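You operate a simulated robot arm through the tools that you are given. There is no shell and no other tool. Be economical: measure what you need, move in short steps, check, and stop when the job is done.

Carry out the task below with a simulated robot arm. There is one attempt and no reset: what you move stays moved.

## Task
Measure beaker P1 with the probe: over 5.0 it goes on the OVER pad, otherwise on the UNDER pad.
Fine: Use the SAMPLE ring. Press HOLD once when WAIT has gone. Leave the probe down in the rinse beaker. Set down upright: what you pick out.

It is judged by the outcome, as a careful person would: the job done as asked, and still so three seconds after it is handed in. It fails if anything else is knocked over, pushed out of place, dropped, spilled or broken.

## Robot
A 6-joint arm with a two-finger gripper, on a carriage that runs on a rail from [-47, -1498] to [26, 841] (x, y) and turns from -2.129 to 3.665 rad about z. Base frame: it is fixed where the carriage stands at the start and does not move with it; the origin is on the floor, on the carriage's upright axis, x ahead of it, y to its left, z up; the surface under the hand at the start is at about z = 853. Lengths are in mm, angles in rad, forces in N, time in s.
Its first joint turns from -2.897 to 2.897 rad. Places, roughly: cal button [500, 400, 900]; hold button [500, 200, 900]; probe [700, 400, 1000]; probe arm [700, 400, 1100]; probe display [500, 300, 900]; rinse ring [700, 400, 900]; sample ring [700, 200, 900]; top of the over pad [500, 100, 900]; top of the under pad [500, 500, 900]. Payload 2.54 kg.
Tool frame: the origin (TCP) lies between the finger pads and is the grasp point; the fingertips stand 23 mm ahead of it; z points along the fingers, y is the line along which they close. Largest opening 126 mm; the body of the gripper starts 82 mm behind the TCP.
Orientation is told as [roll, pitch, yaw] about the base's x, y, z axes, in that order, counted from this pose: with the fingers straight down and closing along the base's y, the tool's x points along the base's -x, its y along +y and its z along -z.

## Interface
- The arm moves only by the tool play_rows. Its argument "commands" is a list of rows, each an object of numbers (a shift or turn left out is 0, a gripper value left out holds the last): "tx", "ty", "tz": the shift along the tool's x, y, z in mm; "ax", "ay", "az": the turn, a rotation vector about the tool's x, y, z in rad; "claw": the closure in counts, from 0 (fully open) to 255 (shut). In form: [{"tx": .., "ty": .., "tz": .., "ax": .., "ay": .., "az": .., "claw": ..}, ...]. A call has 1 to 10 rows; each row shifts and turns the commanded pose from where the row before left it, along the tool's axes as they then stand. A row lasts 0.2 s, in which the tool goes at most 50 mm and 0.15 rad; a call with a longer step from one row to the next is refused whole, and so is a gripper value outside its range. Where a pose cannot be reached the arm comes as near as it can. A force on the tool above 80 N (or 10 N above the force at the start of the call, whichever is more), or a blocked arm, ends the call early, and 0.2 s more pass. Each finger halts on what it meets, pressing with about 27 N; the grip force reading is that of the motor and also rises with nothing between the fingers. The clock runs only during rows and for 0.2 s after the last one: add rows that do not move to give the fingers time. It gives the time, the measured TCP pose, the force on the tool (base axes), the opening and the grip force at its end, in the units of the frame above (readings bear some noise), with the torque about the TCP (base axes, N m) and any sound that the robot's microphone picked up.
- Cameras (640 x 400 px; columns grow to the right, rows downward): "scene" is now at [68, 197.6, 1523.2]; the picture's right is [-0.03, -1.00, 0.00], its down [-0.55, 0.02, -0.83] and it looks along [0.83, -0.02, -0.55] (base axes); focal length 239 px, centre (320, 200). "wrist" rides on the gripper at [82, 14, -122] in the tool frame; the picture's right is [-0.17, 0.99, 0.00], its down [-0.79, -0.13, -0.60] and it looks along [-0.59, -0.10, 0.80] (tool axes); focal length 243 px, centre (320, 200). There is no depth. A picture from a camera that has moved, and an enlarged one, comes with that camera's place and axes in the base frame and with its lens.
- camera(camera): a new picture of that camera. It takes no simulated time.
- slide_trunk(by): slides the trunk up (or, below 0, down) by that many mm; the arm and the scene camera ride with it, the base frame stays. It gives what a move gives, with no picture.
- drive_base(legs): drives the robot by 1 to 6 legs, each [ahead, left, turn to the left] in mm, mm and rad, along the robot's own axes; the way and the turn of a leg run together, so that a leg with both is an arc; at most 1500 mm and 3.142 rad a leg. The arm and the cameras ride along, it lands a little off, and it stops where it bumps. It keeps to its track: a leg is cut to what the track allows. It gives what a move gives.
- aim_head(pan, tilt): turns the head with the scene camera to pan (to the left, within 2.094 rad either way) and tilt (down, from -0.506 to 1.204), counted from straight ahead of the robot. It gives what a move gives.
- enlarge(camera, box): a new picture of the part [left, top, right, bottom] of that camera's present view, enlarged. It takes no simulated time.
- close_job(): hands the job in; it is judged then, once.

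Go step by step. Nothing tells you exact positions but the pictures and the camera data: compare them with the known pose of the tool, close in by small moves and look again before you grip or let go. The budget is 120 turns and 82 pictures, counting those below and the enlarged ones. Unless the task says otherwise, let go and move clear before handing in, and close with one line.

The tools are called after ">>>" as name(argument=value, ...) on one line, values as JSON. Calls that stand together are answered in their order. play_rows: Moves the arm, as the interface text tells. Its arguments: {"type":"object","properties":{"commands":{"type":"array"}},"required":["commands"]} The other tools are called the same way: slide_trunk (by) slides the trunk up or down; drive_base (legs) drives the base; aim_head (pan, tilt) turns the head that bears the scene camera; camera (camera) takes a picture; enlarge (camera, box) takes an enlarged picture of a part of a camera's view; close_job () hands the job in.

At the start:

```text
time_s: 0.0
tcp_pos: [548.3, 42.9, 1403.9]
orientation: [0.001, 0.001, 0.0]
contact_force: [-1.1, -0.4, 0.4]
wrist_torque: [0.01, -0.01, 0.05]
opening: 125.7
grip_force: 0.1
trunk travel left (down, up): [-325.0, 165.0]
robot x, y, heading: [-2.1, 2.7, -0.001]
head pan, tilt: [-0.028, 0.586]
```

scene: 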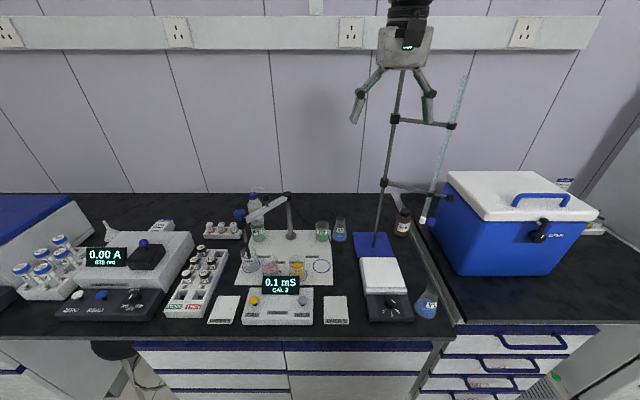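
wrist: 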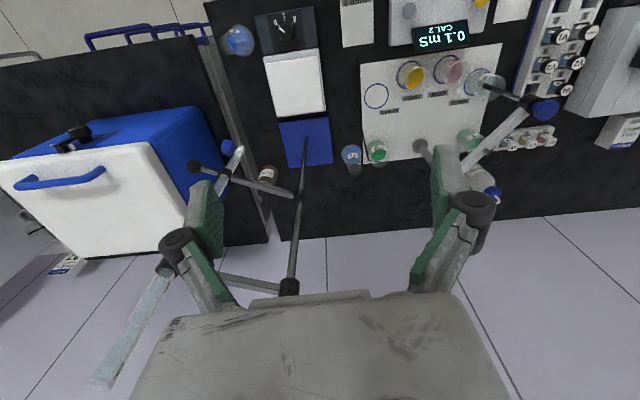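

I see the probe station in the middle of the bench, with a display, buttons and beakers on a white board. I take enlarged views to read the labels.

>>> enlarge(camera="scene", box=[200, 180, 360, 280])

>>> enlarge(camera="scene", box=[200, 240, 360, 340])

>>> enlarge(camera="wrist", box=[340, 0, 580, 150])

```text
4.00 times, centred on (280, 230) of scene
camera zoom: at [68.0, 197.6, 1523.2], right [-0.03, -1.0, 0.0], down [-0.55, 0.02, -0.83], along [0.83, -0.02, -0.55], focal length 954 px, centre (480, 80)
```

zoom: 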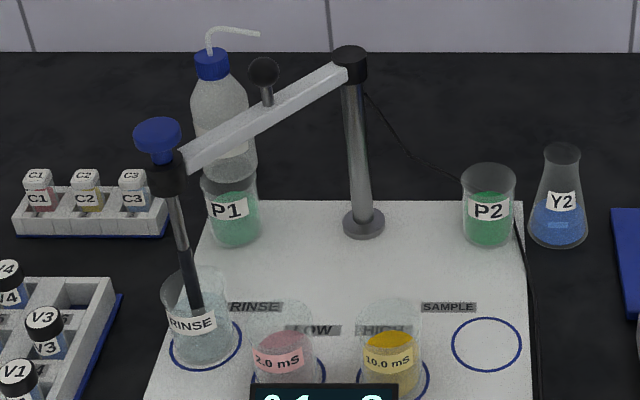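

```text
4.00 times, centred on (280, 290) of scene
camera zoom: at [68.0, 197.6, 1523.2], right [-0.03, -1.0, 0.0], down [-0.55, 0.02, -0.83], along [0.83, -0.02, -0.55], focal length 954 px, centre (480, -160)
```

zoom: 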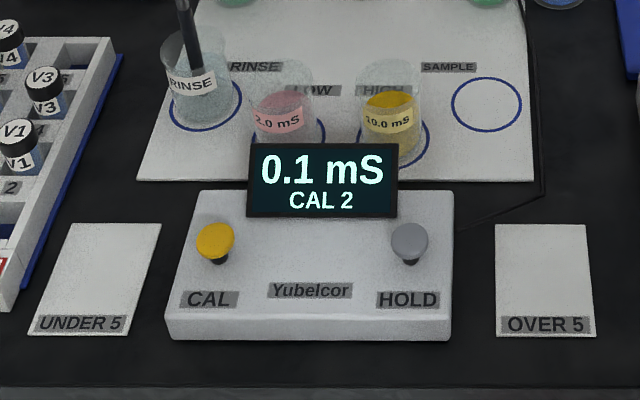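

```text
2.67 times, centred on (460, 75) of wrist
camera zoom: at [466.3, 56.5, 1525.4], right [0.17, 0.99, 0.0], down [0.79, -0.13, 0.6], along [0.59, -0.1, -0.8], focal length 647 px, centre (-53, 533)
```

zoom: 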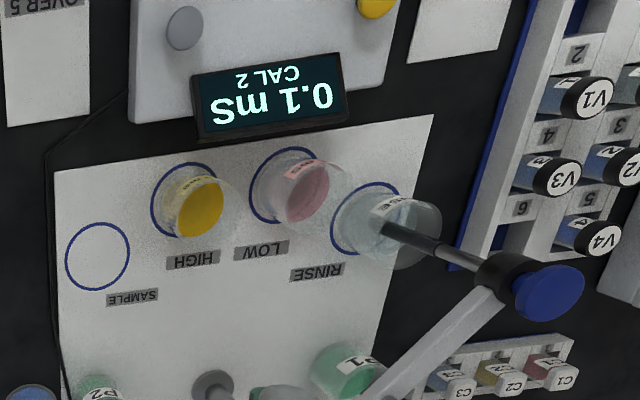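

The meter shows "0.1 mS, CAL 2". The four rings lie on an arc of about 200 mm around the post at about (806, 301), and P1 is at about (796, 431). I'll drive left so everything is in comfortable reach and look again.

>>> drive_base(legs=[[0, 300, 0]])

>>> aim_head(pan=0, tilt=0.75)

>>> camera(camera="scene")

>>> camera(camera="wrist")

```text
time_s: 2.0
tcp_pos: [558.1, 338.7, 1401.9]
orientation: [0.0, 0.001, -0.003]
contact_force: [0.1, -0.2, -0.1]
wrist_torque: [0.03, -0.01, -0.02]
opening: 126.0
grip_force: 0.0
trunk travel left (down, up): [-325.0, 165.0]
robot x, y, heading: [6.7, 297.4, -0.007]
head pan, tilt: [-0.028, 0.586]
```

```text
time_s: 2.8
tcp_pos: [556.9, 339.1, 1402.8]
orientation: [-0.001, 0.001, -0.003]
contact_force: [0.4, 1.0, 0.9]
wrist_torque: [0.02, 0.03, 0.0]
opening: 125.9
grip_force: 0.1
trunk travel left (down, up): [-325.0, 165.0]
robot x, y, heading: [8.5, 300.4, -0.004]
head pan, tilt: [0.0, 0.75]
```

```text
76 pictures are left
camera scene: at [72.2, 498.4, 1509.1], right [0.0, -1.0, 0.0], down [-0.68, 0.0, -0.73], along [0.73, 0.0, -0.68], focal length 239 px, centre (320, 200)
```

scene: 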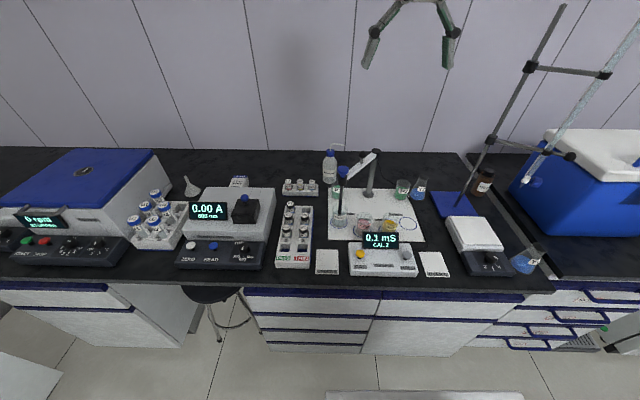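

```text
75 pictures are left
camera wrist: at [475.9, 353.3, 1525.4], right [0.17, 0.99, 0.0], down [0.79, -0.14, 0.6], along [0.59, -0.1, -0.8], focal length 243 px, centre (320, 200)
```

wrist: 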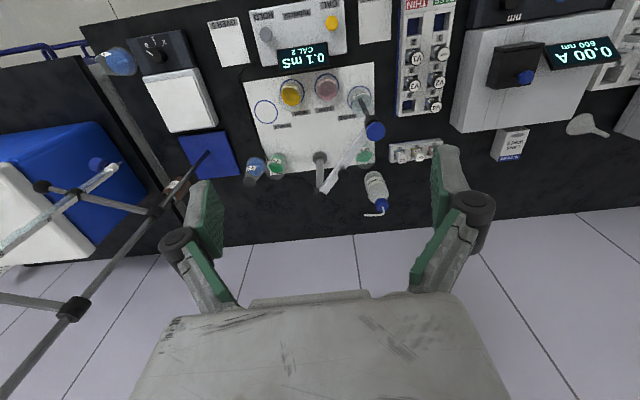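

The station is now in front of the arm. I enlarge it in both cameras to triangulate the knob and beakers.

>>> enlarge(camera="scene", box=[310, 140, 430, 215])

>>> enlarge(camera="wrist", box=[240, 80, 400, 180])

>>> enlarge(camera="scene", box=[310, 205, 460, 299])

```text
5.33 times, centred on (370, 178) of scene
camera zoom: at [72.2, 498.4, 1509.1], right [0.0, -1.0, 0.0], down [-0.68, 0.0, -0.73], along [0.73, 0.0, -0.68], focal length 1273 px, centre (53, 320)
```

zoom: 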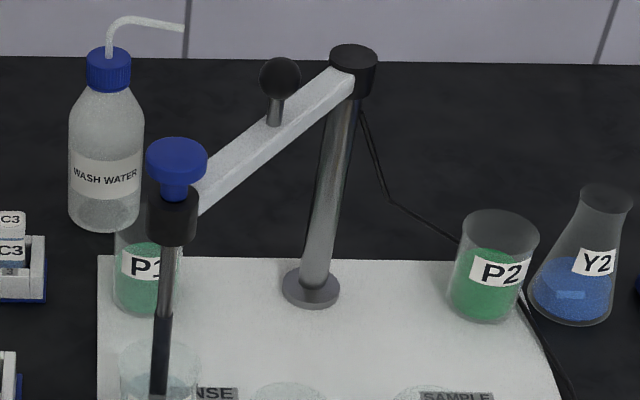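

```text
4.00 times, centred on (320, 130) of wrist
camera zoom: at [475.9, 353.3, 1525.4], right [0.17, 0.99, 0.0], down [0.79, -0.14, 0.6], along [0.59, -0.1, -0.8], focal length 970 px, centre (320, 480)
```

zoom: 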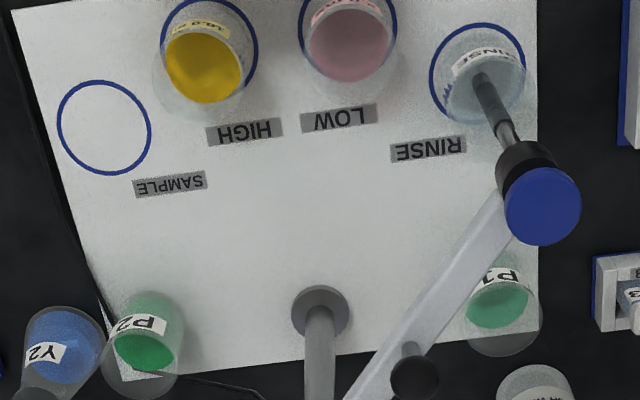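

```text
4.26 times, centred on (385, 252) of scene
camera zoom: at [72.2, 498.4, 1509.1], right [0.0, -1.0, 0.0], down [-0.68, 0.0, -0.73], along [0.73, 0.0, -0.68], focal length 1015 px, centre (43, -21)
```

zoom: 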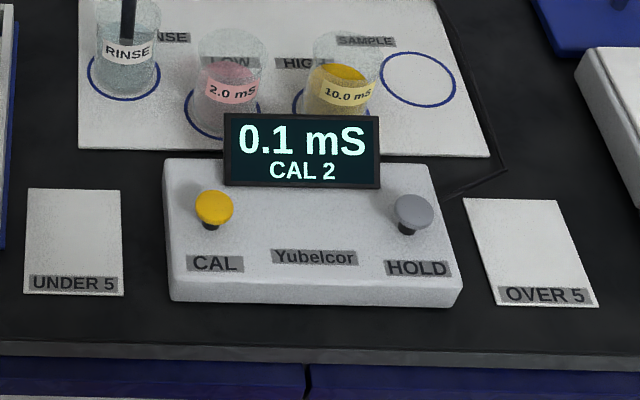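

The blue knob triangulates to about (660, 429, 1085) and the arm's peg to (741, 359, 1088). I'll go above the knob with the fingers closing across the probe arm.

>>> play_rows(commands=[{"tx": -20, "ty": 18, "tz": 38}, {"tx": -20, "ty": 18, "tz": 38}, {"tx": -21, "ty": 18, "tz": 38}, {"tx": -21, "ty": 18, "tz": 38}, {"tx": -21, "ty": 18, "tz": 38}, {"az": 0.14}, {"az": 0.14}, {"az": 0.14}, {"az": 0.14}, {"az": 0.13}])

>>> camera(camera="wrist")

>>> enlarge(camera="scene", box=[270, 80, 430, 180])

```text
time_s: 5.0
tcp_pos: [661.3, 429.3, 1213.8]
orientation: [0.001, 0.0, -0.695]
contact_force: [-1.0, -0.1, 0.3]
wrist_torque: [0.01, 0.0, -0.01]
opening: 126.1
grip_force: 0.0
trunk travel left (down, up): [-325.0, 165.0]
robot x, y, heading: [7.8, 297.5, -0.002]
head pan, tilt: [0.0, 0.75]
```

```text
71 pictures are left
camera wrist: at [607.4, 491.8, 1335.2], right [0.76, 0.65, 0.0], down [0.52, -0.61, 0.6], along [0.39, -0.45, -0.8], focal length 243 px, centre (320, 200)
```

wrist: 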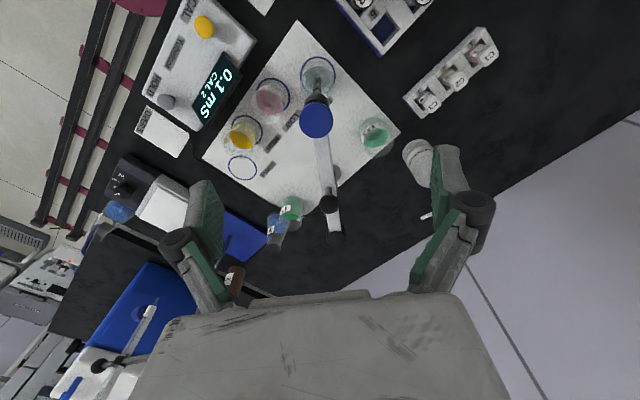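

```text
4.00 times, centred on (350, 130) of scene
camera zoom: at [72.0, 498.4, 1509.1], right [0.0, -1.0, 0.0], down [-0.68, 0.0, -0.73], along [0.73, 0.0, -0.68], focal length 954 px, centre (200, 480)
```

zoom: 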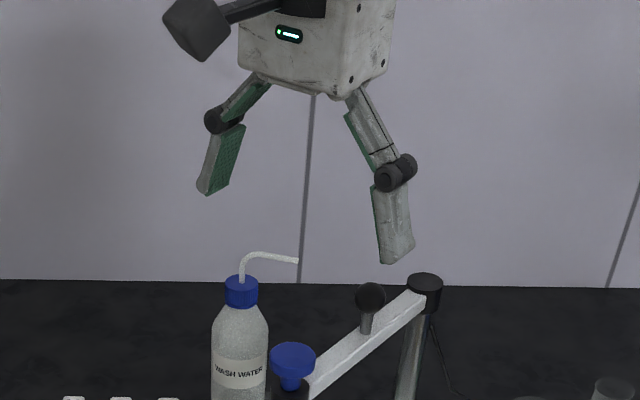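

The wrist view puts the knob at about (658.5, 427). I'll descend around it and close.

>>> play_rows(commands=[{"tx": 1, "ty": -3, "tz": 30, "claw": 90}, {"tz": 30}, {"tz": 30}, {"tz": 20}, {"tz": 16}])

>>> enlarge(camera="scene", box=[290, 110, 410, 185])

>>> camera(camera="wrist")

```text
time_s: 6.2
tcp_pos: [657.6, 427.8, 1087.5]
orientation: [-0.001, 0.001, -0.696]
contact_force: [-0.1, 0.6, 0.8]
wrist_torque: [0.02, -0.03, 0.01]
opening: 81.3
grip_force: 0.1
trunk travel left (down, up): [-325.0, 165.0]
robot x, y, heading: [11.9, 300.1, -0.003]
head pan, tilt: [0.0, 0.75]
```

```text
5.33 times, centred on (350, 148) of scene
camera zoom: at [72.0, 498.4, 1509.1], right [0.0, -1.0, 0.0], down [-0.68, 0.0, -0.73], along [0.73, 0.0, -0.68], focal length 1273 px, centre (160, 480)
```

zoom: 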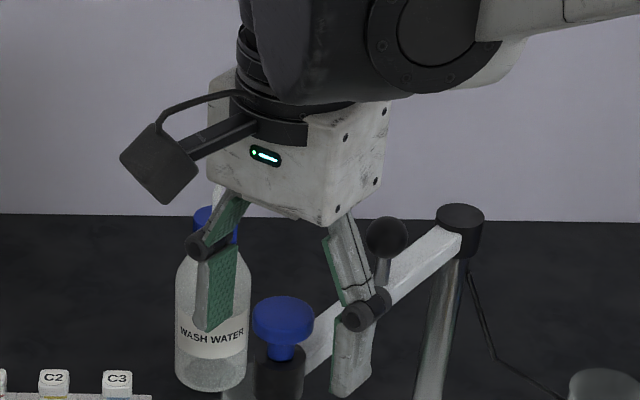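

```text
68 pictures are left
camera wrist: at [603.3, 490.5, 1210.2], right [0.76, 0.65, 0.0], down [0.52, -0.61, 0.6], along [0.39, -0.45, -0.8], focal length 243 px, centre (320, 200)
```

wrist: 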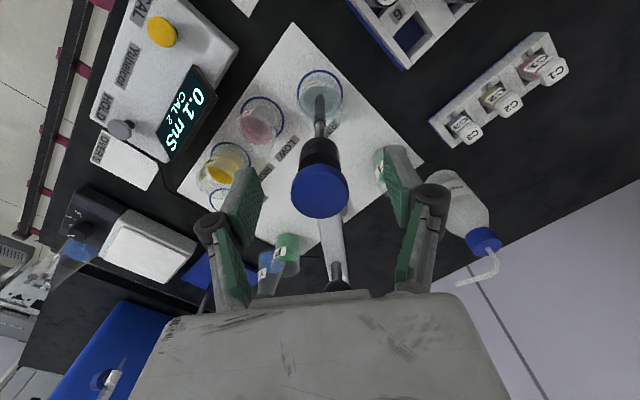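

The knob sits centred between the fingers. I close on it.

>>> play_rows(commands=[{"claw": 255}, {}, {}, {}])

>>> play_rows(commands=[{"tz": -8}, {"tz": -8}, {"tz": -8}, {}])

>>> enlarge(camera="scene", box=[290, 130, 450, 230])

```text
time_s: 7.2
tcp_pos: [657.2, 428.7, 1087.9]
orientation: [0.001, -0.002, -0.693]
contact_force: [-1.1, 0.2, -2.1]
wrist_torque: [0.02, 0.02, 0.0]
opening: 28.8
grip_force: 44.8
trunk travel left (down, up): [-325.0, 165.0]
robot x, y, heading: [8.9, 296.7, -0.005]
head pan, tilt: [0.0, 0.75]
```

```text
time_s: 8.2
tcp_pos: [658.3, 427.7, 1110.5]
orientation: [-0.001, 0.0, -0.691]
contact_force: [-4.3, 0.7, 0.5]
wrist_torque: [0.03, 0.1, -0.21]
opening: 28.8
grip_force: 45.1
trunk travel left (down, up): [-325.0, 165.0]
robot x, y, heading: [8.5, 298.2, -0.0]
head pan, tilt: [0.0, 0.75]
```

```text
4.00 times, centred on (370, 180) of scene
camera zoom: at [71.8, 498.6, 1509.1], right [0.0, -1.0, 0.0], down [-0.68, 0.0, -0.73], along [0.73, 0.0, -0.68], focal length 954 px, centre (120, 280)
```

zoom: 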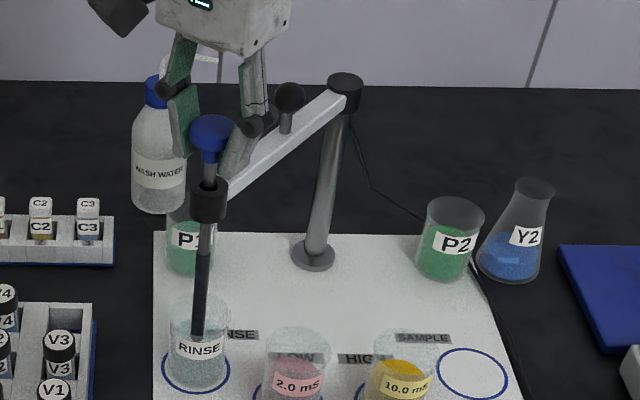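

The probe slides up with the knob. I keep lifting and look.

>>> play_rows(commands=[{"tz": -12}, {"tz": -12}, {"tz": -12}, {"tz": -12}, {"tz": -12}, {}])

>>> enlarge(camera="scene", box=[290, 130, 450, 230])

```text
time_s: 9.6
tcp_pos: [661.2, 430.0, 1165.2]
orientation: [-0.001, 0.0, -0.693]
contact_force: [-9.0, 6.5, -72.6]
wrist_torque: [0.07, 0.12, 0.0]
opening: 29.1
grip_force: 44.8
trunk travel left (down, up): [-325.0, 165.0]
robot x, y, heading: [9.4, 300.4, -0.004]
head pan, tilt: [0.0, 0.75]
```

```text
4.00 times, centred on (370, 180) of scene
camera zoom: at [75.8, 500.2, 1507.9], right [0.0, -1.0, 0.0], down [-0.68, 0.0, -0.73], along [0.73, 0.0, -0.68], focal length 954 px, centre (120, 280)
```

zoom: 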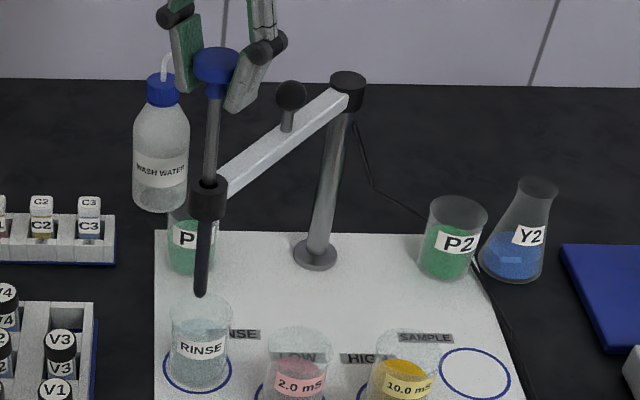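

The probe has reached its upper stop, with the tip just above the rim. The rings are evenly spaced at 0.454 rad on a 201 mm arc about (812, 297). I'll swing one station to LOW to see whether the "CAL 2" meter still needs calibration.

>>> play_rows(commands=[{"tz": 6, "az": 0.018}, {"tx": -0.83, "ty": -18.23, "az": -0.0908}, {"tx": -0.83, "ty": -18.23, "az": -0.0908}, {"tx": -0.83, "ty": -18.23, "az": -0.0908}, {"tx": -0.83, "ty": -18.23, "az": -0.0908}, {"tx": -0.83, "ty": -18.23, "az": -0.0908}, {}])

>>> enlarge(camera="scene", box=[300, 140, 440, 228])

>>> camera(camera="wrist")

```text
time_s: 11.2
tcp_pos: [617.0, 347.0, 1164.7]
orientation: [0.0, 0.001, -0.259]
contact_force: [0.9, -0.4, 0.4]
wrist_torque: [-0.05, -0.2, -0.02]
opening: 29.1
grip_force: 45.0
trunk travel left (down, up): [-325.0, 165.0]
robot x, y, heading: [10.5, 300.6, -0.002]
head pan, tilt: [0.0, 0.75]
```

```text
4.55 times, centred on (370, 184) of scene
camera zoom: at [72.1, 498.4, 1509.1], right [0.0, -1.0, 0.0], down [-0.68, 0.0, -0.73], along [0.73, 0.0, -0.68], focal length 1085 px, centre (93, 273)
```

zoom: 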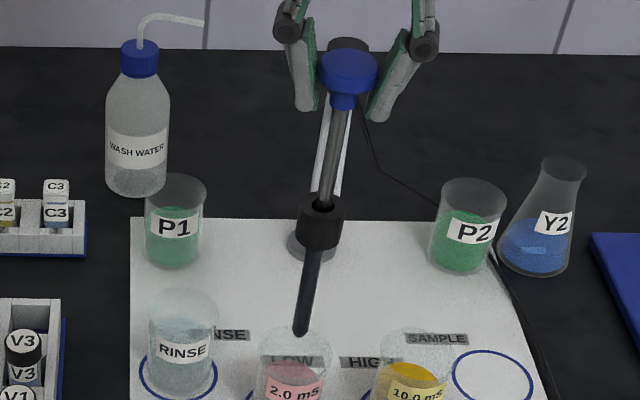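

```text
64 pictures are left
camera wrist: at [539.6, 380.9, 1287.9], right [0.41, 0.91, 0.0], down [0.73, -0.33, 0.6], along [0.55, -0.25, -0.8], focal length 243 px, centre (320, 200)
```

wrist: 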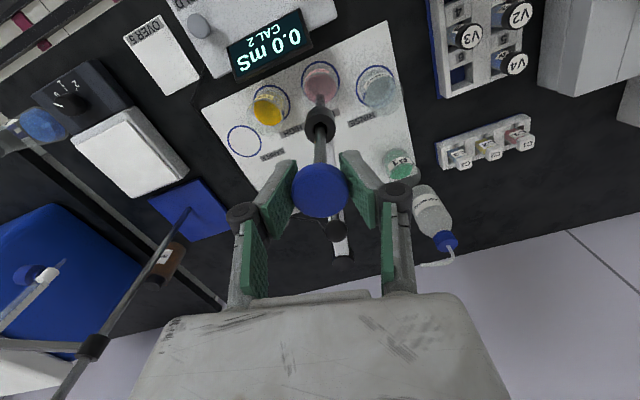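

The arm swung freely and the probe stands over LOW. I lower it into LOW and watch the forces.

>>> play_rows(commands=[{"tz": 10}, {"tz": 10}, {"tz": 10}, {"tz": 10}, {"tz": 10}, {"tz": 10}, {"tz": 10}, {}])

>>> camera(camera="wrist")

>>> enlarge(camera="scene", box=[310, 160, 470, 260])

```text
time_s: 12.9
tcp_pos: [615.7, 348.4, 1094.4]
orientation: [0.0, 0.001, -0.258]
contact_force: [0.9, -1.3, -1.1]
wrist_torque: [0.01, -0.11, -0.03]
opening: 29.0
grip_force: 44.7
trunk travel left (down, up): [-325.0, 165.0]
robot x, y, heading: [12.5, 297.9, -0.005]
head pan, tilt: [0.0, 0.75]
```

```text
63 pictures are left
camera wrist: at [539.9, 381.9, 1217.0], right [0.41, 0.91, 0.0], down [0.73, -0.33, 0.6], along [0.54, -0.25, -0.8], focal length 243 px, centre (320, 200)
```

wrist: 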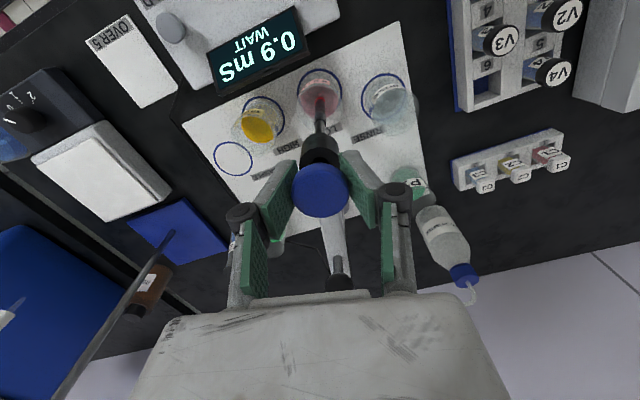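

```text
4.00 times, centred on (390, 210) of scene
camera zoom: at [72.3, 498.4, 1509.0], right [0.0, -1.0, 0.0], down [-0.68, 0.0, -0.73], along [0.73, 0.0, -0.68], focal length 954 px, centre (40, 160)
```

zoom: 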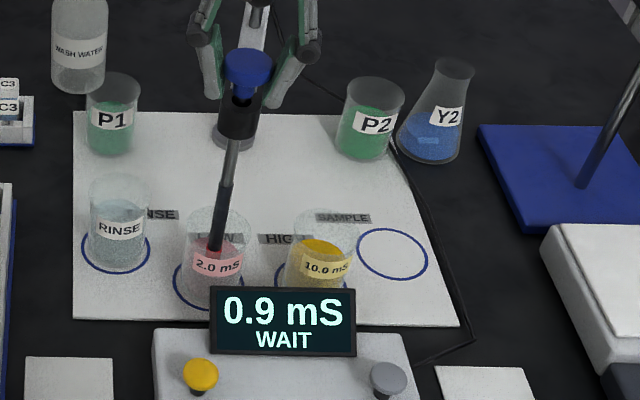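

It's reading 0.9 mS with WAIT. I lower it a few mm more and let it settle.

>>> play_rows(commands=[{"tz": 4}, {}, {}, {}, {}, {}, {}, {}, {}, {}])

>>> enlarge(camera="scene", box=[310, 160, 470, 260])

>>> play_rows(commands=[{}, {}, {}, {}, {}, {}, {}, {}, {}, {}])

>>> enlarge(camera="scene", box=[310, 160, 470, 260])

```text
time_s: 15.2
tcp_pos: [614.7, 346.6, 1089.9]
orientation: [0.0, 0.001, -0.26]
contact_force: [-0.6, 0.9, -1.7]
wrist_torque: [-0.01, 0.0, 0.0]
opening: 28.9
grip_force: 45.3
trunk travel left (down, up): [-325.0, 165.0]
robot x, y, heading: [6.5, 298.2, -0.003]
head pan, tilt: [0.0, 0.75]
```

```text
4.00 times, centred on (390, 210) of scene
camera zoom: at [72.1, 498.5, 1509.1], right [0.0, -1.0, 0.0], down [-0.68, 0.0, -0.73], along [0.73, 0.0, -0.68], focal length 954 px, centre (40, 160)
```

zoom: 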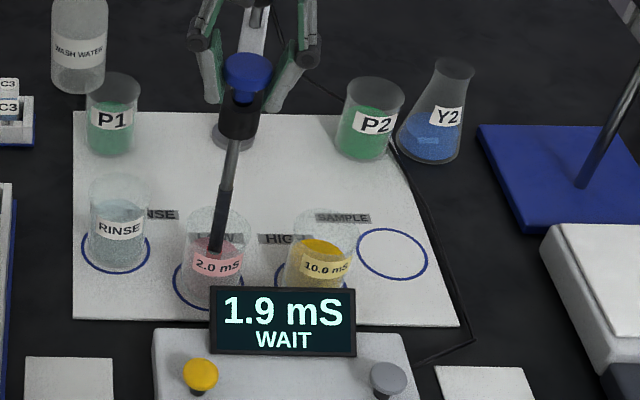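

```text
time_s: 17.4
tcp_pos: [616.3, 347.2, 1090.7]
orientation: [-0.002, 0.0, -0.258]
contact_force: [-2.4, 1.3, -1.8]
wrist_torque: [-0.02, -0.02, 0.03]
opening: 28.8
grip_force: 44.6
trunk travel left (down, up): [-325.0, 165.0]
robot x, y, heading: [7.8, 305.7, -0.004]
head pan, tilt: [0.0, 0.75]
```

```text
4.00 times, centred on (390, 210) of scene
camera zoom: at [72.1, 498.5, 1509.1], right [0.0, -1.0, 0.0], down [-0.68, 0.0, -0.73], along [0.73, 0.0, -0.68], focal length 954 px, centre (40, 160)
```

zoom: 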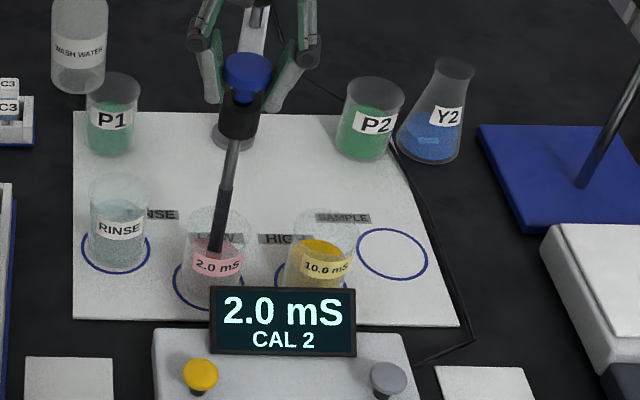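

LOW reads exactly 2.0 mS with WAIT gone, so the meter is already calibrated (CAL 2 = two-point) and CAL isn't needed. I raise the probe and take it back to RINSE.

>>> play_rows(commands=[{"tz": -15}, {"tz": -15}, {"tz": -15}, {"tz": -15}, {"tz": -14}, {}])

>>> play_rows(commands=[{"tx": -0.83, "ty": 18.23, "az": 0.0908}, {"tx": -0.83, "ty": 18.23, "az": 0.0908}, {"tx": -0.83, "ty": 18.23, "az": 0.0908}, {"tx": -0.83, "ty": 18.23, "az": 0.0908}, {"tx": -0.83, "ty": 18.23, "az": 0.0908}, {}])

>>> enlarge(camera="scene", box=[300, 130, 460, 230])

```text
time_s: 18.8
tcp_pos: [615.5, 346.8, 1165.6]
orientation: [0.0, 0.0, -0.259]
contact_force: [-2.2, 0.1, 1.2]
wrist_torque: [0.02, 0.11, -0.1]
opening: 28.6
grip_force: 44.9
trunk travel left (down, up): [-325.0, 165.0]
robot x, y, heading: [9.3, 298.1, -0.002]
head pan, tilt: [0.0, 0.75]
```

```text
time_s: 20.1
tcp_pos: [658.9, 428.9, 1165.5]
orientation: [0.0, -0.001, -0.713]
contact_force: [-6.7, 6.1, -8.4]
wrist_torque: [0.15, 0.11, 0.05]
opening: 28.5
grip_force: 45.0
trunk travel left (down, up): [-325.0, 165.0]
robot x, y, heading: [11.0, 296.0, -0.005]
head pan, tilt: [0.0, 0.75]
```

```text
4.00 times, centred on (380, 180) of scene
camera zoom: at [71.9, 499.2, 1508.9], right [0.0, -1.0, 0.0], down [-0.68, 0.0, -0.73], along [0.73, 0.0, -0.68], focal length 954 px, centre (80, 280)
```

zoom: 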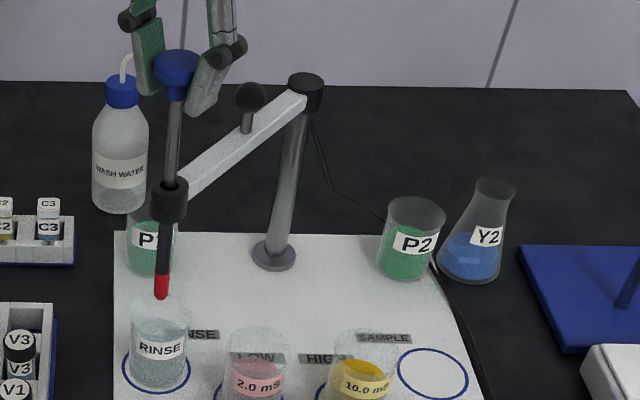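

The probe tip is visibly stained by the LOW standard, so it must be rinsed. I lower it in RINSE and let it soak.

>>> play_rows(commands=[{"tz": 15}, {"tz": 15}, {"tz": 15}, {"tz": 15}, {"tz": 14}, {"tz": 2}, {}, {}, {}, {}])

>>> play_rows(commands=[{}, {}, {}, {}, {}, {}, {}, {}, {}, {}])

>>> enlarge(camera="scene", box=[310, 160, 470, 260])

```text
time_s: 22.4
tcp_pos: [658.2, 427.7, 1090.3]
orientation: [0.001, 0.001, -0.713]
contact_force: [-9.7, 7.2, -1.9]
wrist_torque: [0.05, 0.04, -0.07]
opening: 28.6
grip_force: 44.7
trunk travel left (down, up): [-325.0, 165.0]
robot x, y, heading: [12.4, 296.2, 0.002]
head pan, tilt: [0.0, 0.75]
```

```text
time_s: 24.6
tcp_pos: [658.7, 428.3, 1089.6]
orientation: [0.0, 0.0, -0.714]
contact_force: [-9.3, 7.4, -1.5]
wrist_torque: [0.03, 0.03, 0.05]
opening: 28.3
grip_force: 45.0
trunk travel left (down, up): [-325.0, 165.0]
robot x, y, heading: [9.4, 296.8, -0.003]
head pan, tilt: [0.0, 0.75]
```

```text
4.00 times, centred on (390, 210) of scene
camera zoom: at [71.4, 499.1, 1509.0], right [0.0, -1.0, 0.0], down [-0.68, 0.0, -0.73], along [0.73, 0.0, -0.68], focal length 954 px, centre (40, 160)
```

zoom: 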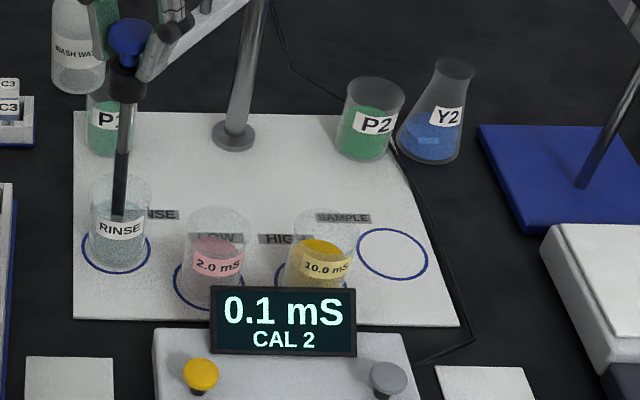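

The probe is rinsed. P1 stands close behind the arm, so I want the arm out of the way, and I need to know if the probe stays up on its own. I lift it 20 mm and open the fingers.

>>> play_rows(commands=[{"tz": -10}, {"tz": -10}, {}, {"claw": 150}, {}, {}, {}])

>>> enlarge(camera="scene", box=[290, 130, 450, 230])

```text
time_s: 26.1
tcp_pos: [658.4, 427.8, 1109.5]
orientation: [0.0, 0.0, -0.712]
contact_force: [0.2, -0.4, 0.1]
wrist_torque: [-0.02, 0.03, 0.0]
opening: 52.0
grip_force: 0.0
trunk travel left (down, up): [-325.0, 165.0]
robot x, y, heading: [7.4, 298.0, 0.001]
head pan, tilt: [0.0, 0.75]
```

```text
4.00 times, centred on (370, 180) of scene
camera zoom: at [72.2, 498.5, 1509.1], right [0.0, -1.0, 0.0], down [-0.68, 0.0, -0.73], along [0.73, 0.0, -0.68], focal length 954 px, centre (120, 280)
```

zoom: 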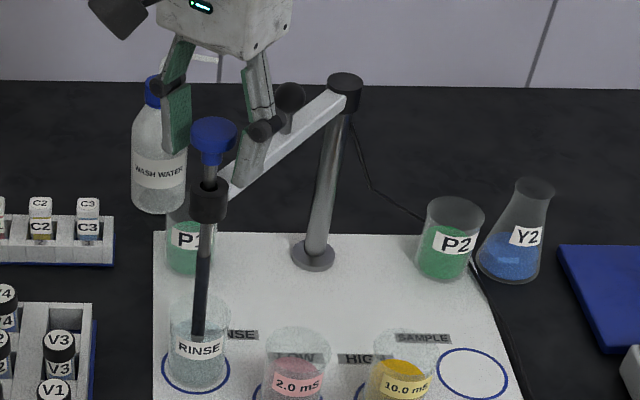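

It stays where it's left. I regrip, raise it fully, and swing the arm to hover over LOW without dipping.

>>> play_rows(commands=[{"claw": 255}, {}, {}, {"tz": -14}, {"tz": -14}, {"tz": -14}, {"tz": -12}, {}])

>>> play_rows(commands=[{"tx": -0.83, "ty": -18.23, "az": -0.0908}, {"tx": -0.83, "ty": -18.23, "az": -0.0908}, {"tx": -0.83, "ty": -18.23, "az": -0.0908}, {"tx": -0.83, "ty": -18.23, "az": -0.0908}, {"tx": -0.83, "ty": -18.23, "az": -0.0908}, {}, {"claw": 100}, {}, {}])

>>> play_rows(commands=[{"tz": -30}, {"tz": -30}, {"tz": -30}, {"tz": -30}, {}])

>>> camera(camera="wrist")

>>> enlarge(camera="scene", box=[300, 130, 460, 230])

```text
time_s: 27.9
tcp_pos: [659.1, 426.7, 1164.2]
orientation: [-0.001, -0.001, -0.71]
contact_force: [8.0, -3.9, 1.8]
wrist_torque: [-0.14, -0.26, 0.41]
opening: 28.0
grip_force: 44.6
trunk travel left (down, up): [-325.0, 165.0]
robot x, y, heading: [13.0, 297.3, -0.004]
head pan, tilt: [0.0, 0.75]
```

```text
time_s: 29.9
tcp_pos: [617.5, 348.1, 1162.9]
orientation: [0.0, 0.001, -0.258]
contact_force: [0.4, -0.7, -1.1]
wrist_torque: [0.0, 0.02, 0.0]
opening: 76.8
grip_force: 0.0
trunk travel left (down, up): [-325.0, 165.0]
robot x, y, heading: [8.0, 299.0, -0.007]
head pan, tilt: [0.0, 0.75]
```

```text
time_s: 31.1
tcp_pos: [616.7, 348.0, 1284.7]
orientation: [0.001, 0.001, -0.257]
contact_force: [0.1, 0.2, -0.2]
wrist_torque: [-0.02, 0.0, 0.0]
opening: 76.4
grip_force: 0.0
trunk travel left (down, up): [-325.0, 165.0]
robot x, y, heading: [11.8, 295.1, -0.004]
head pan, tilt: [0.0, 0.75]
```

```text
56 pictures are left
camera wrist: at [542.1, 383.2, 1407.6], right [0.41, 0.91, 0.0], down [0.73, -0.33, 0.6], along [0.54, -0.25, -0.8], focal length 243 px, centre (320, 200)
```

wrist: 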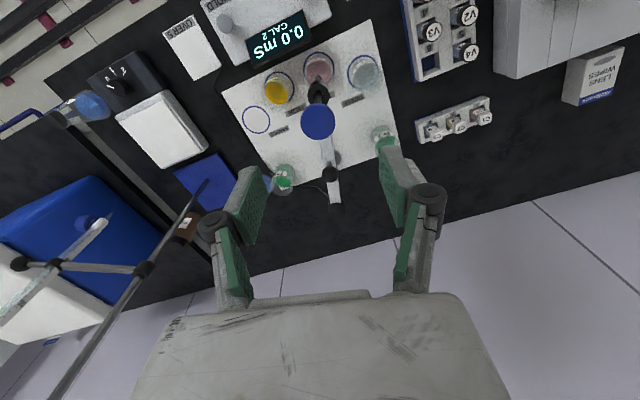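

```text
4.00 times, centred on (380, 180) of scene
camera zoom: at [71.9, 498.4, 1509.1], right [0.0, -1.0, 0.0], down [-0.68, 0.0, -0.73], along [0.73, 0.0, -0.68], focal length 954 px, centre (80, 280)
```

zoom: 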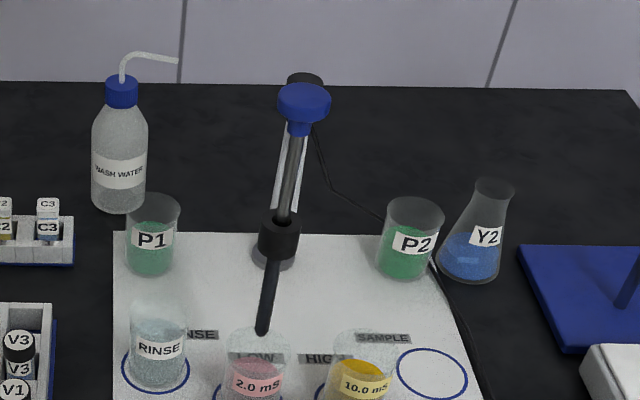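

P1's centre works out at about (796.5, 426), rim at z≈930, about 54 mm wide. I go above it with the camera side turned away from the probe arm.

>>> play_rows(commands=[{"tx": -30.8, "ty": 24.2, "claw": 60}, {"tx": -30.8, "ty": 24.2}, {"tx": -30.8, "ty": 24.2}, {"tx": -30.8, "ty": 24.2}, {"tx": -30.6, "ty": 24.2}, {"az": 0.12}, {"az": 0.12}, {"tz": 40}, {"tz": 40}, {"tz": 20}])

>>> camera(camera="wrist")

>>> enlarge(camera="scene", box=[280, 100, 440, 200])

```text
time_s: 33.4
tcp_pos: [795.3, 426.7, 1182.4]
orientation: [0.0, -0.001, -0.5]
contact_force: [0.1, 0.3, 0.1]
wrist_torque: [0.0, -0.01, 0.01]
opening: 96.2
grip_force: 0.0
trunk travel left (down, up): [-325.0, 165.0]
robot x, y, heading: [11.1, 298.5, -0.008]
head pan, tilt: [0.0, 0.75]
```

```text
54 pictures are left
camera wrist: at [729.9, 478.4, 1305.3], right [0.62, 0.79, 0.0], down [0.63, -0.49, 0.6], along [0.47, -0.37, -0.8], focal length 243 px, centre (320, 200)
```

wrist: 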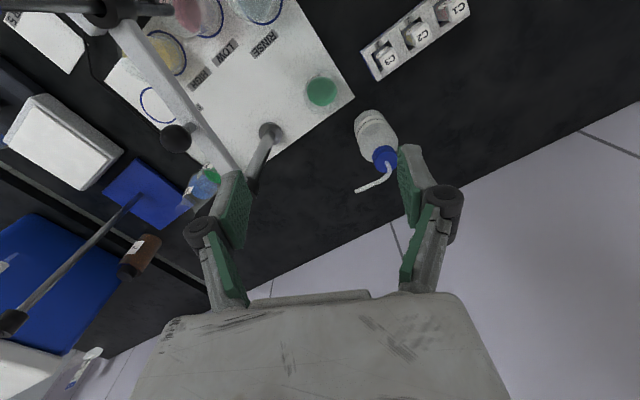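

```text
4.00 times, centred on (360, 150) of scene
camera zoom: at [72.2, 498.5, 1509.1], right [0.0, -1.0, 0.0], down [-0.68, 0.0, -0.73], along [0.73, 0.0, -0.68], focal length 954 px, centre (160, 400)
```

zoom: 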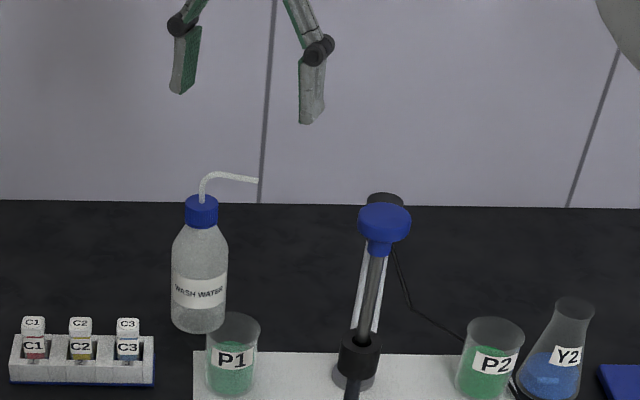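

A closer wrist look at P1 to refine its centre before descending.

>>> enlarge(camera="wrist", box=[280, 60, 376, 120])

```text
6.67 times, centred on (328, 90) of wrist
camera zoom: at [729.9, 478.4, 1305.3], right [0.62, 0.79, 0.0], down [0.63, -0.49, 0.6], along [0.47, -0.37, -0.8], focal length 1618 px, centre (267, 933)
```

zoom: 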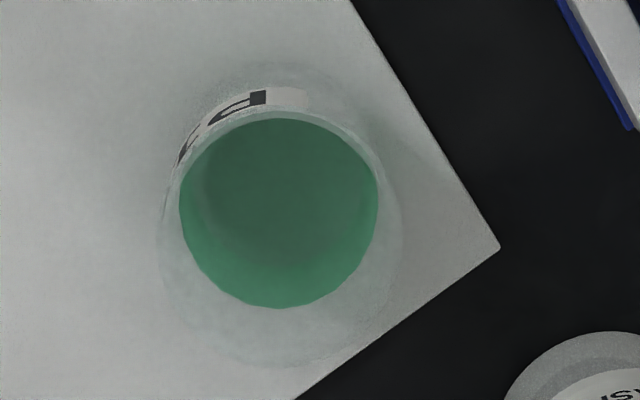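

P1 refines to about (803.5, 423.5), with the rim near z≈923. I shift and descend until the fingertips are just above the rim, then check.

>>> play_rows(commands=[{"tx": -8.7, "ty": 1.1, "tz": 30}, {"tz": 35}, {"tz": 35}, {"tz": 35}, {"tz": 35}, {"tz": 30}, {"tz": 17}, {}])

>>> camera(camera="wrist")

>>> enlarge(camera="scene", box=[280, 120, 440, 220])

```text
time_s: 35.1
tcp_pos: [801.6, 422.9, 964.3]
orientation: [0.0, 0.0, -0.495]
contact_force: [0.0, 0.0, -1.4]
wrist_torque: [0.03, 0.02, -0.02]
opening: 96.4
grip_force: 0.0
trunk travel left (down, up): [-325.0, 165.0]
robot x, y, heading: [9.6, 301.2, -0.004]
head pan, tilt: [0.0, 0.75]
```

```text
51 pictures are left
camera wrist: at [737.0, 474.7, 1088.4], right [0.62, 0.79, 0.0], down [0.63, -0.49, 0.6], along [0.47, -0.37, -0.8], focal length 243 px, centre (320, 200)
```

wrist: 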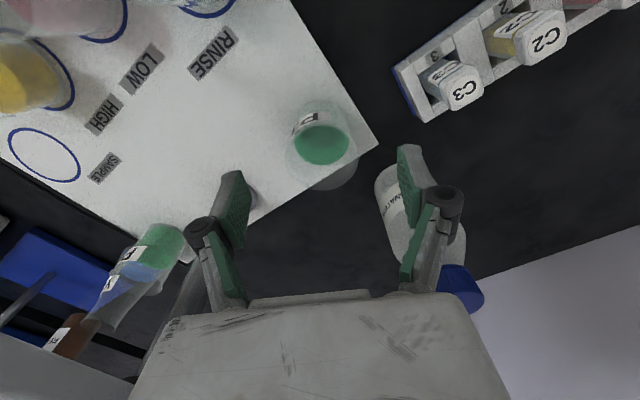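

```text
4.00 times, centred on (360, 170) of scene
camera zoom: at [72.3, 498.5, 1509.1], right [0.0, -1.0, 0.0], down [-0.68, 0.0, -0.73], along [0.73, 0.0, -0.68], focal length 954 px, centre (160, 320)
```

zoom: 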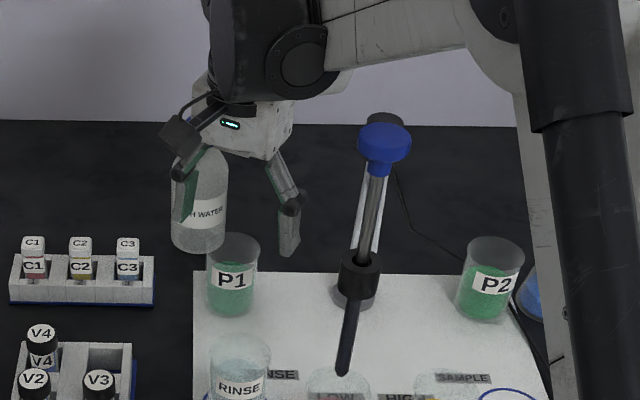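

The fingers straddle P1 well. I make a small correction, descend 64 mm, and check before closing.

>>> play_rows(commands=[{"tx": -2, "ty": 2, "tz": 10}, {"tz": 14}, {"tz": 14}, {"tz": 14}, {"tz": 12}, {}])

>>> camera(camera="wrist")

>>> enlarge(camera="scene", box=[300, 140, 396, 200])

```text
time_s: 36.5
tcp_pos: [805.2, 424.3, 900.3]
orientation: [-0.001, 0.0, -0.498]
contact_force: [-0.5, 0.1, 0.5]
wrist_torque: [0.01, -0.05, -0.01]
opening: 96.3
grip_force: 0.1
trunk travel left (down, up): [-325.0, 165.0]
robot x, y, heading: [11.4, 300.2, -0.007]
head pan, tilt: [0.0, 0.75]
```

```text
49 pictures are left
camera wrist: at [740.0, 475.0, 1023.8], right [0.62, 0.79, 0.0], down [0.63, -0.49, 0.6], along [0.47, -0.37, -0.8], focal length 243 px, centre (320, 200)
```

wrist: 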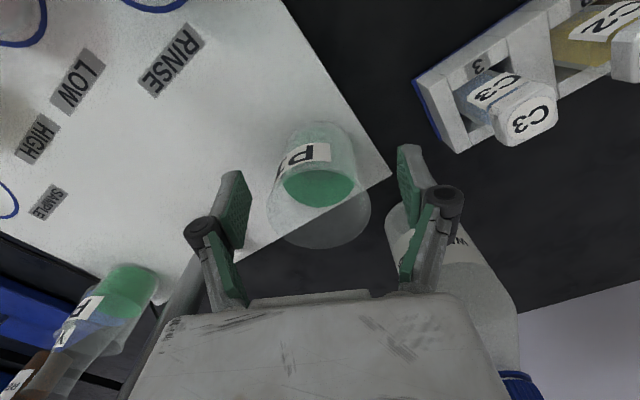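

```text
6.67 times, centred on (348, 170) of scene
camera zoom: at [72.2, 498.5, 1509.1], right [0.0, -1.0, 0.0], down [-0.68, 0.0, -0.73], along [0.73, 0.0, -0.68], focal length 1591 px, centre (133, 400)
```

zoom: 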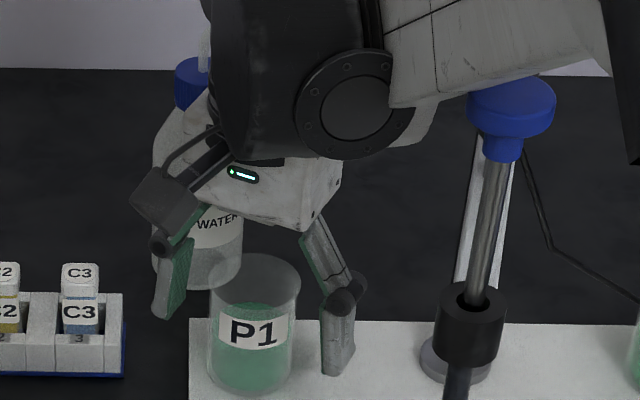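

P1 is between the pads within about 3 mm, so I close on it.

>>> play_rows(commands=[{"claw": 120}, {"claw": 140}, {"claw": 160}, {"claw": 255}, {}, {}])

>>> play_rows(commands=[{"tz": -3}, {"tz": -6}, {"tz": -8}, {"tz": -8}, {"tz": -6}, {"tz": -3}, {}])

>>> enlarge(camera="scene", box=[300, 120, 428, 200])

```text
time_s: 38.0
tcp_pos: [805.8, 422.3, 901.7]
orientation: [0.0, -0.001, -0.498]
contact_force: [0.4, -1.0, 0.9]
wrist_torque: [-0.03, -0.02, 0.0]
opening: 49.9
grip_force: 27.2
trunk travel left (down, up): [-325.0, 165.0]
robot x, y, heading: [11.7, 298.8, -0.002]
head pan, tilt: [0.0, 0.75]
```

```text
time_s: 39.5
tcp_pos: [807.1, 423.7, 935.5]
orientation: [0.0, 0.0, -0.499]
contact_force: [0.1, 0.2, -1.3]
wrist_torque: [0.01, 0.0, -0.01]
opening: 49.7
grip_force: 27.5
trunk travel left (down, up): [-325.0, 165.0]
robot x, y, heading: [9.6, 299.4, -0.003]
head pan, tilt: [0.0, 0.75]
```

```text
5.00 times, centred on (364, 160) of scene
camera zoom: at [72.2, 498.5, 1509.1], right [0.0, -1.0, 0.0], down [-0.68, 0.0, -0.73], along [0.73, 0.0, -0.68], focal length 1193 px, centre (100, 400)
```

zoom: 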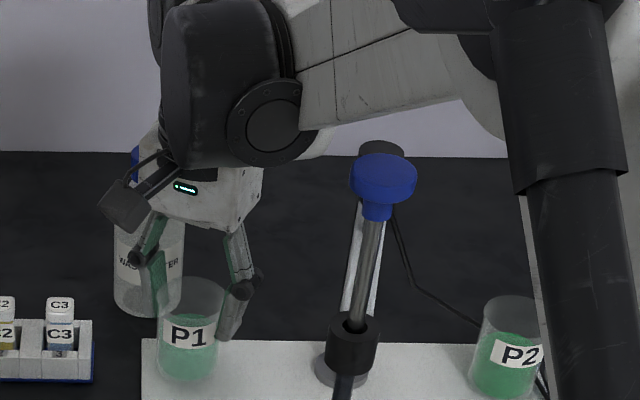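

P1 is held upright and lifted. I raise it well clear of the probe arm and knob.

>>> play_rows(commands=[{"tz": -8}, {"tz": -15}, {"tz": -20}, {"tz": -20}, {"tz": -20}, {"tz": -20}, {"tz": -20}, {"tz": -20}, {"tz": -15}, {"tz": -10}])

>>> play_rows(commands=[{"tz": -10}, {"tz": -20}, {"tz": -20}, {"tz": -20}, {"tz": -20}, {"tz": -12}, {"tz": -5}, {}])

>>> camera(camera="scene")

```text
time_s: 41.8
tcp_pos: [806.3, 423.1, 1104.2]
orientation: [0.0, 0.001, -0.497]
contact_force: [0.1, -0.4, -1.1]
wrist_torque: [-0.01, -0.02, 0.01]
opening: 50.1
grip_force: 26.9
trunk travel left (down, up): [-325.0, 165.0]
robot x, y, heading: [9.2, 298.7, -0.0]
head pan, tilt: [0.0, 0.75]
```

```text
time_s: 43.5
tcp_pos: [805.8, 423.3, 1211.1]
orientation: [0.0, 0.0, -0.497]
contact_force: [0.2, 0.5, -1.1]
wrist_torque: [-0.02, 0.01, -0.01]
opening: 49.8
grip_force: 26.6
trunk travel left (down, up): [-325.0, 165.0]
robot x, y, heading: [7.3, 298.3, -0.005]
head pan, tilt: [0.0, 0.75]
```

```text
46 pictures are left
camera scene: at [72.2, 498.5, 1509.1], right [0.0, -1.0, 0.0], down [-0.68, 0.0, -0.73], along [0.73, 0.0, -0.68], focal length 239 px, centre (320, 200)
```

scene: 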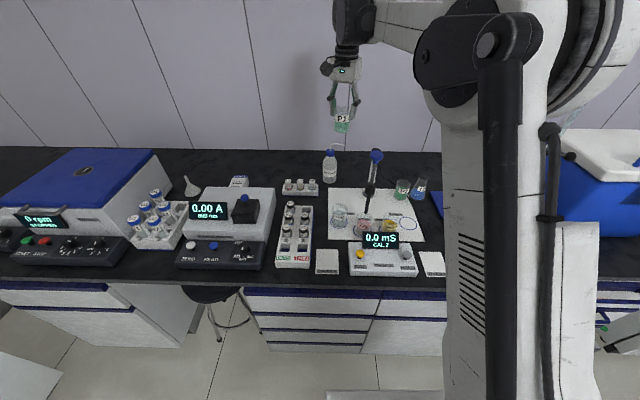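

The path over the probe arm is clear at this height. I carry P1 smoothly to above the SAMPLE ring, at about (652, 175.5).

>>> play_rows(commands=[{"tx": 0.3, "ty": -5}, {"tx": 0.6, "ty": -10}, {"tx": 1, "ty": -16}, {"tx": 1.1, "ty": -20}, {"tx": 1.1, "ty": -20}, {"tx": 1.1, "ty": -20}, {"tx": 1.1, "ty": -20}, {"tx": 1.1, "ty": -20}, {"tx": 0.9, "ty": -16}, {"tx": 0.6, "ty": -12}])

>>> play_rows(commands=[{"tx": 0.6, "ty": -10}, {"tx": 0.8, "ty": -16}, {"tx": 1.1, "ty": -20}, {"tx": 1.1, "ty": -20}, {"tx": 1.1, "ty": -20}, {"tx": 1.1, "ty": -20}, {"tx": 0.9, "ty": -14}, {"tx": 0.5, "ty": -8}, {"tx": 0.3, "ty": -4.5}, {}])

>>> camera(camera="wrist")

```text
time_s: 45.8
tcp_pos: [722.0, 287.7, 1210.5]
orientation: [0.001, 0.0, -0.499]
contact_force: [-0.7, 0.7, -1.1]
wrist_torque: [-0.01, 0.02, 0.02]
opening: 50.0
grip_force: 26.8
trunk travel left (down, up): [-325.0, 165.0]
robot x, y, heading: [9.7, 299.4, -0.003]
head pan, tilt: [0.0, 0.75]
```

```text
time_s: 48.0
tcp_pos: [653.7, 174.3, 1211.7]
orientation: [0.002, 0.0, -0.496]
contact_force: [0.1, 0.3, -1.4]
wrist_torque: [-0.02, 0.01, -0.02]
opening: 49.8
grip_force: 26.5
trunk travel left (down, up): [-325.0, 165.0]
robot x, y, heading: [9.9, 299.7, 0.001]
head pan, tilt: [0.0, 0.75]
```

```text
45 pictures are left
camera wrist: at [587.4, 225.4, 1334.3], right [0.62, 0.79, 0.0], down [0.63, -0.49, 0.6], along [0.47, -0.37, -0.8], focal length 243 px, centre (320, 200)
```

wrist: 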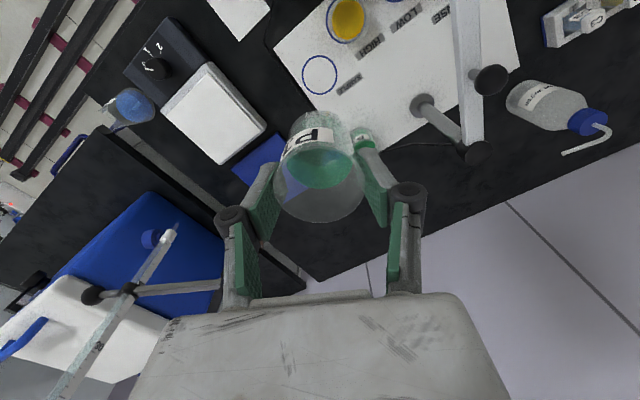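

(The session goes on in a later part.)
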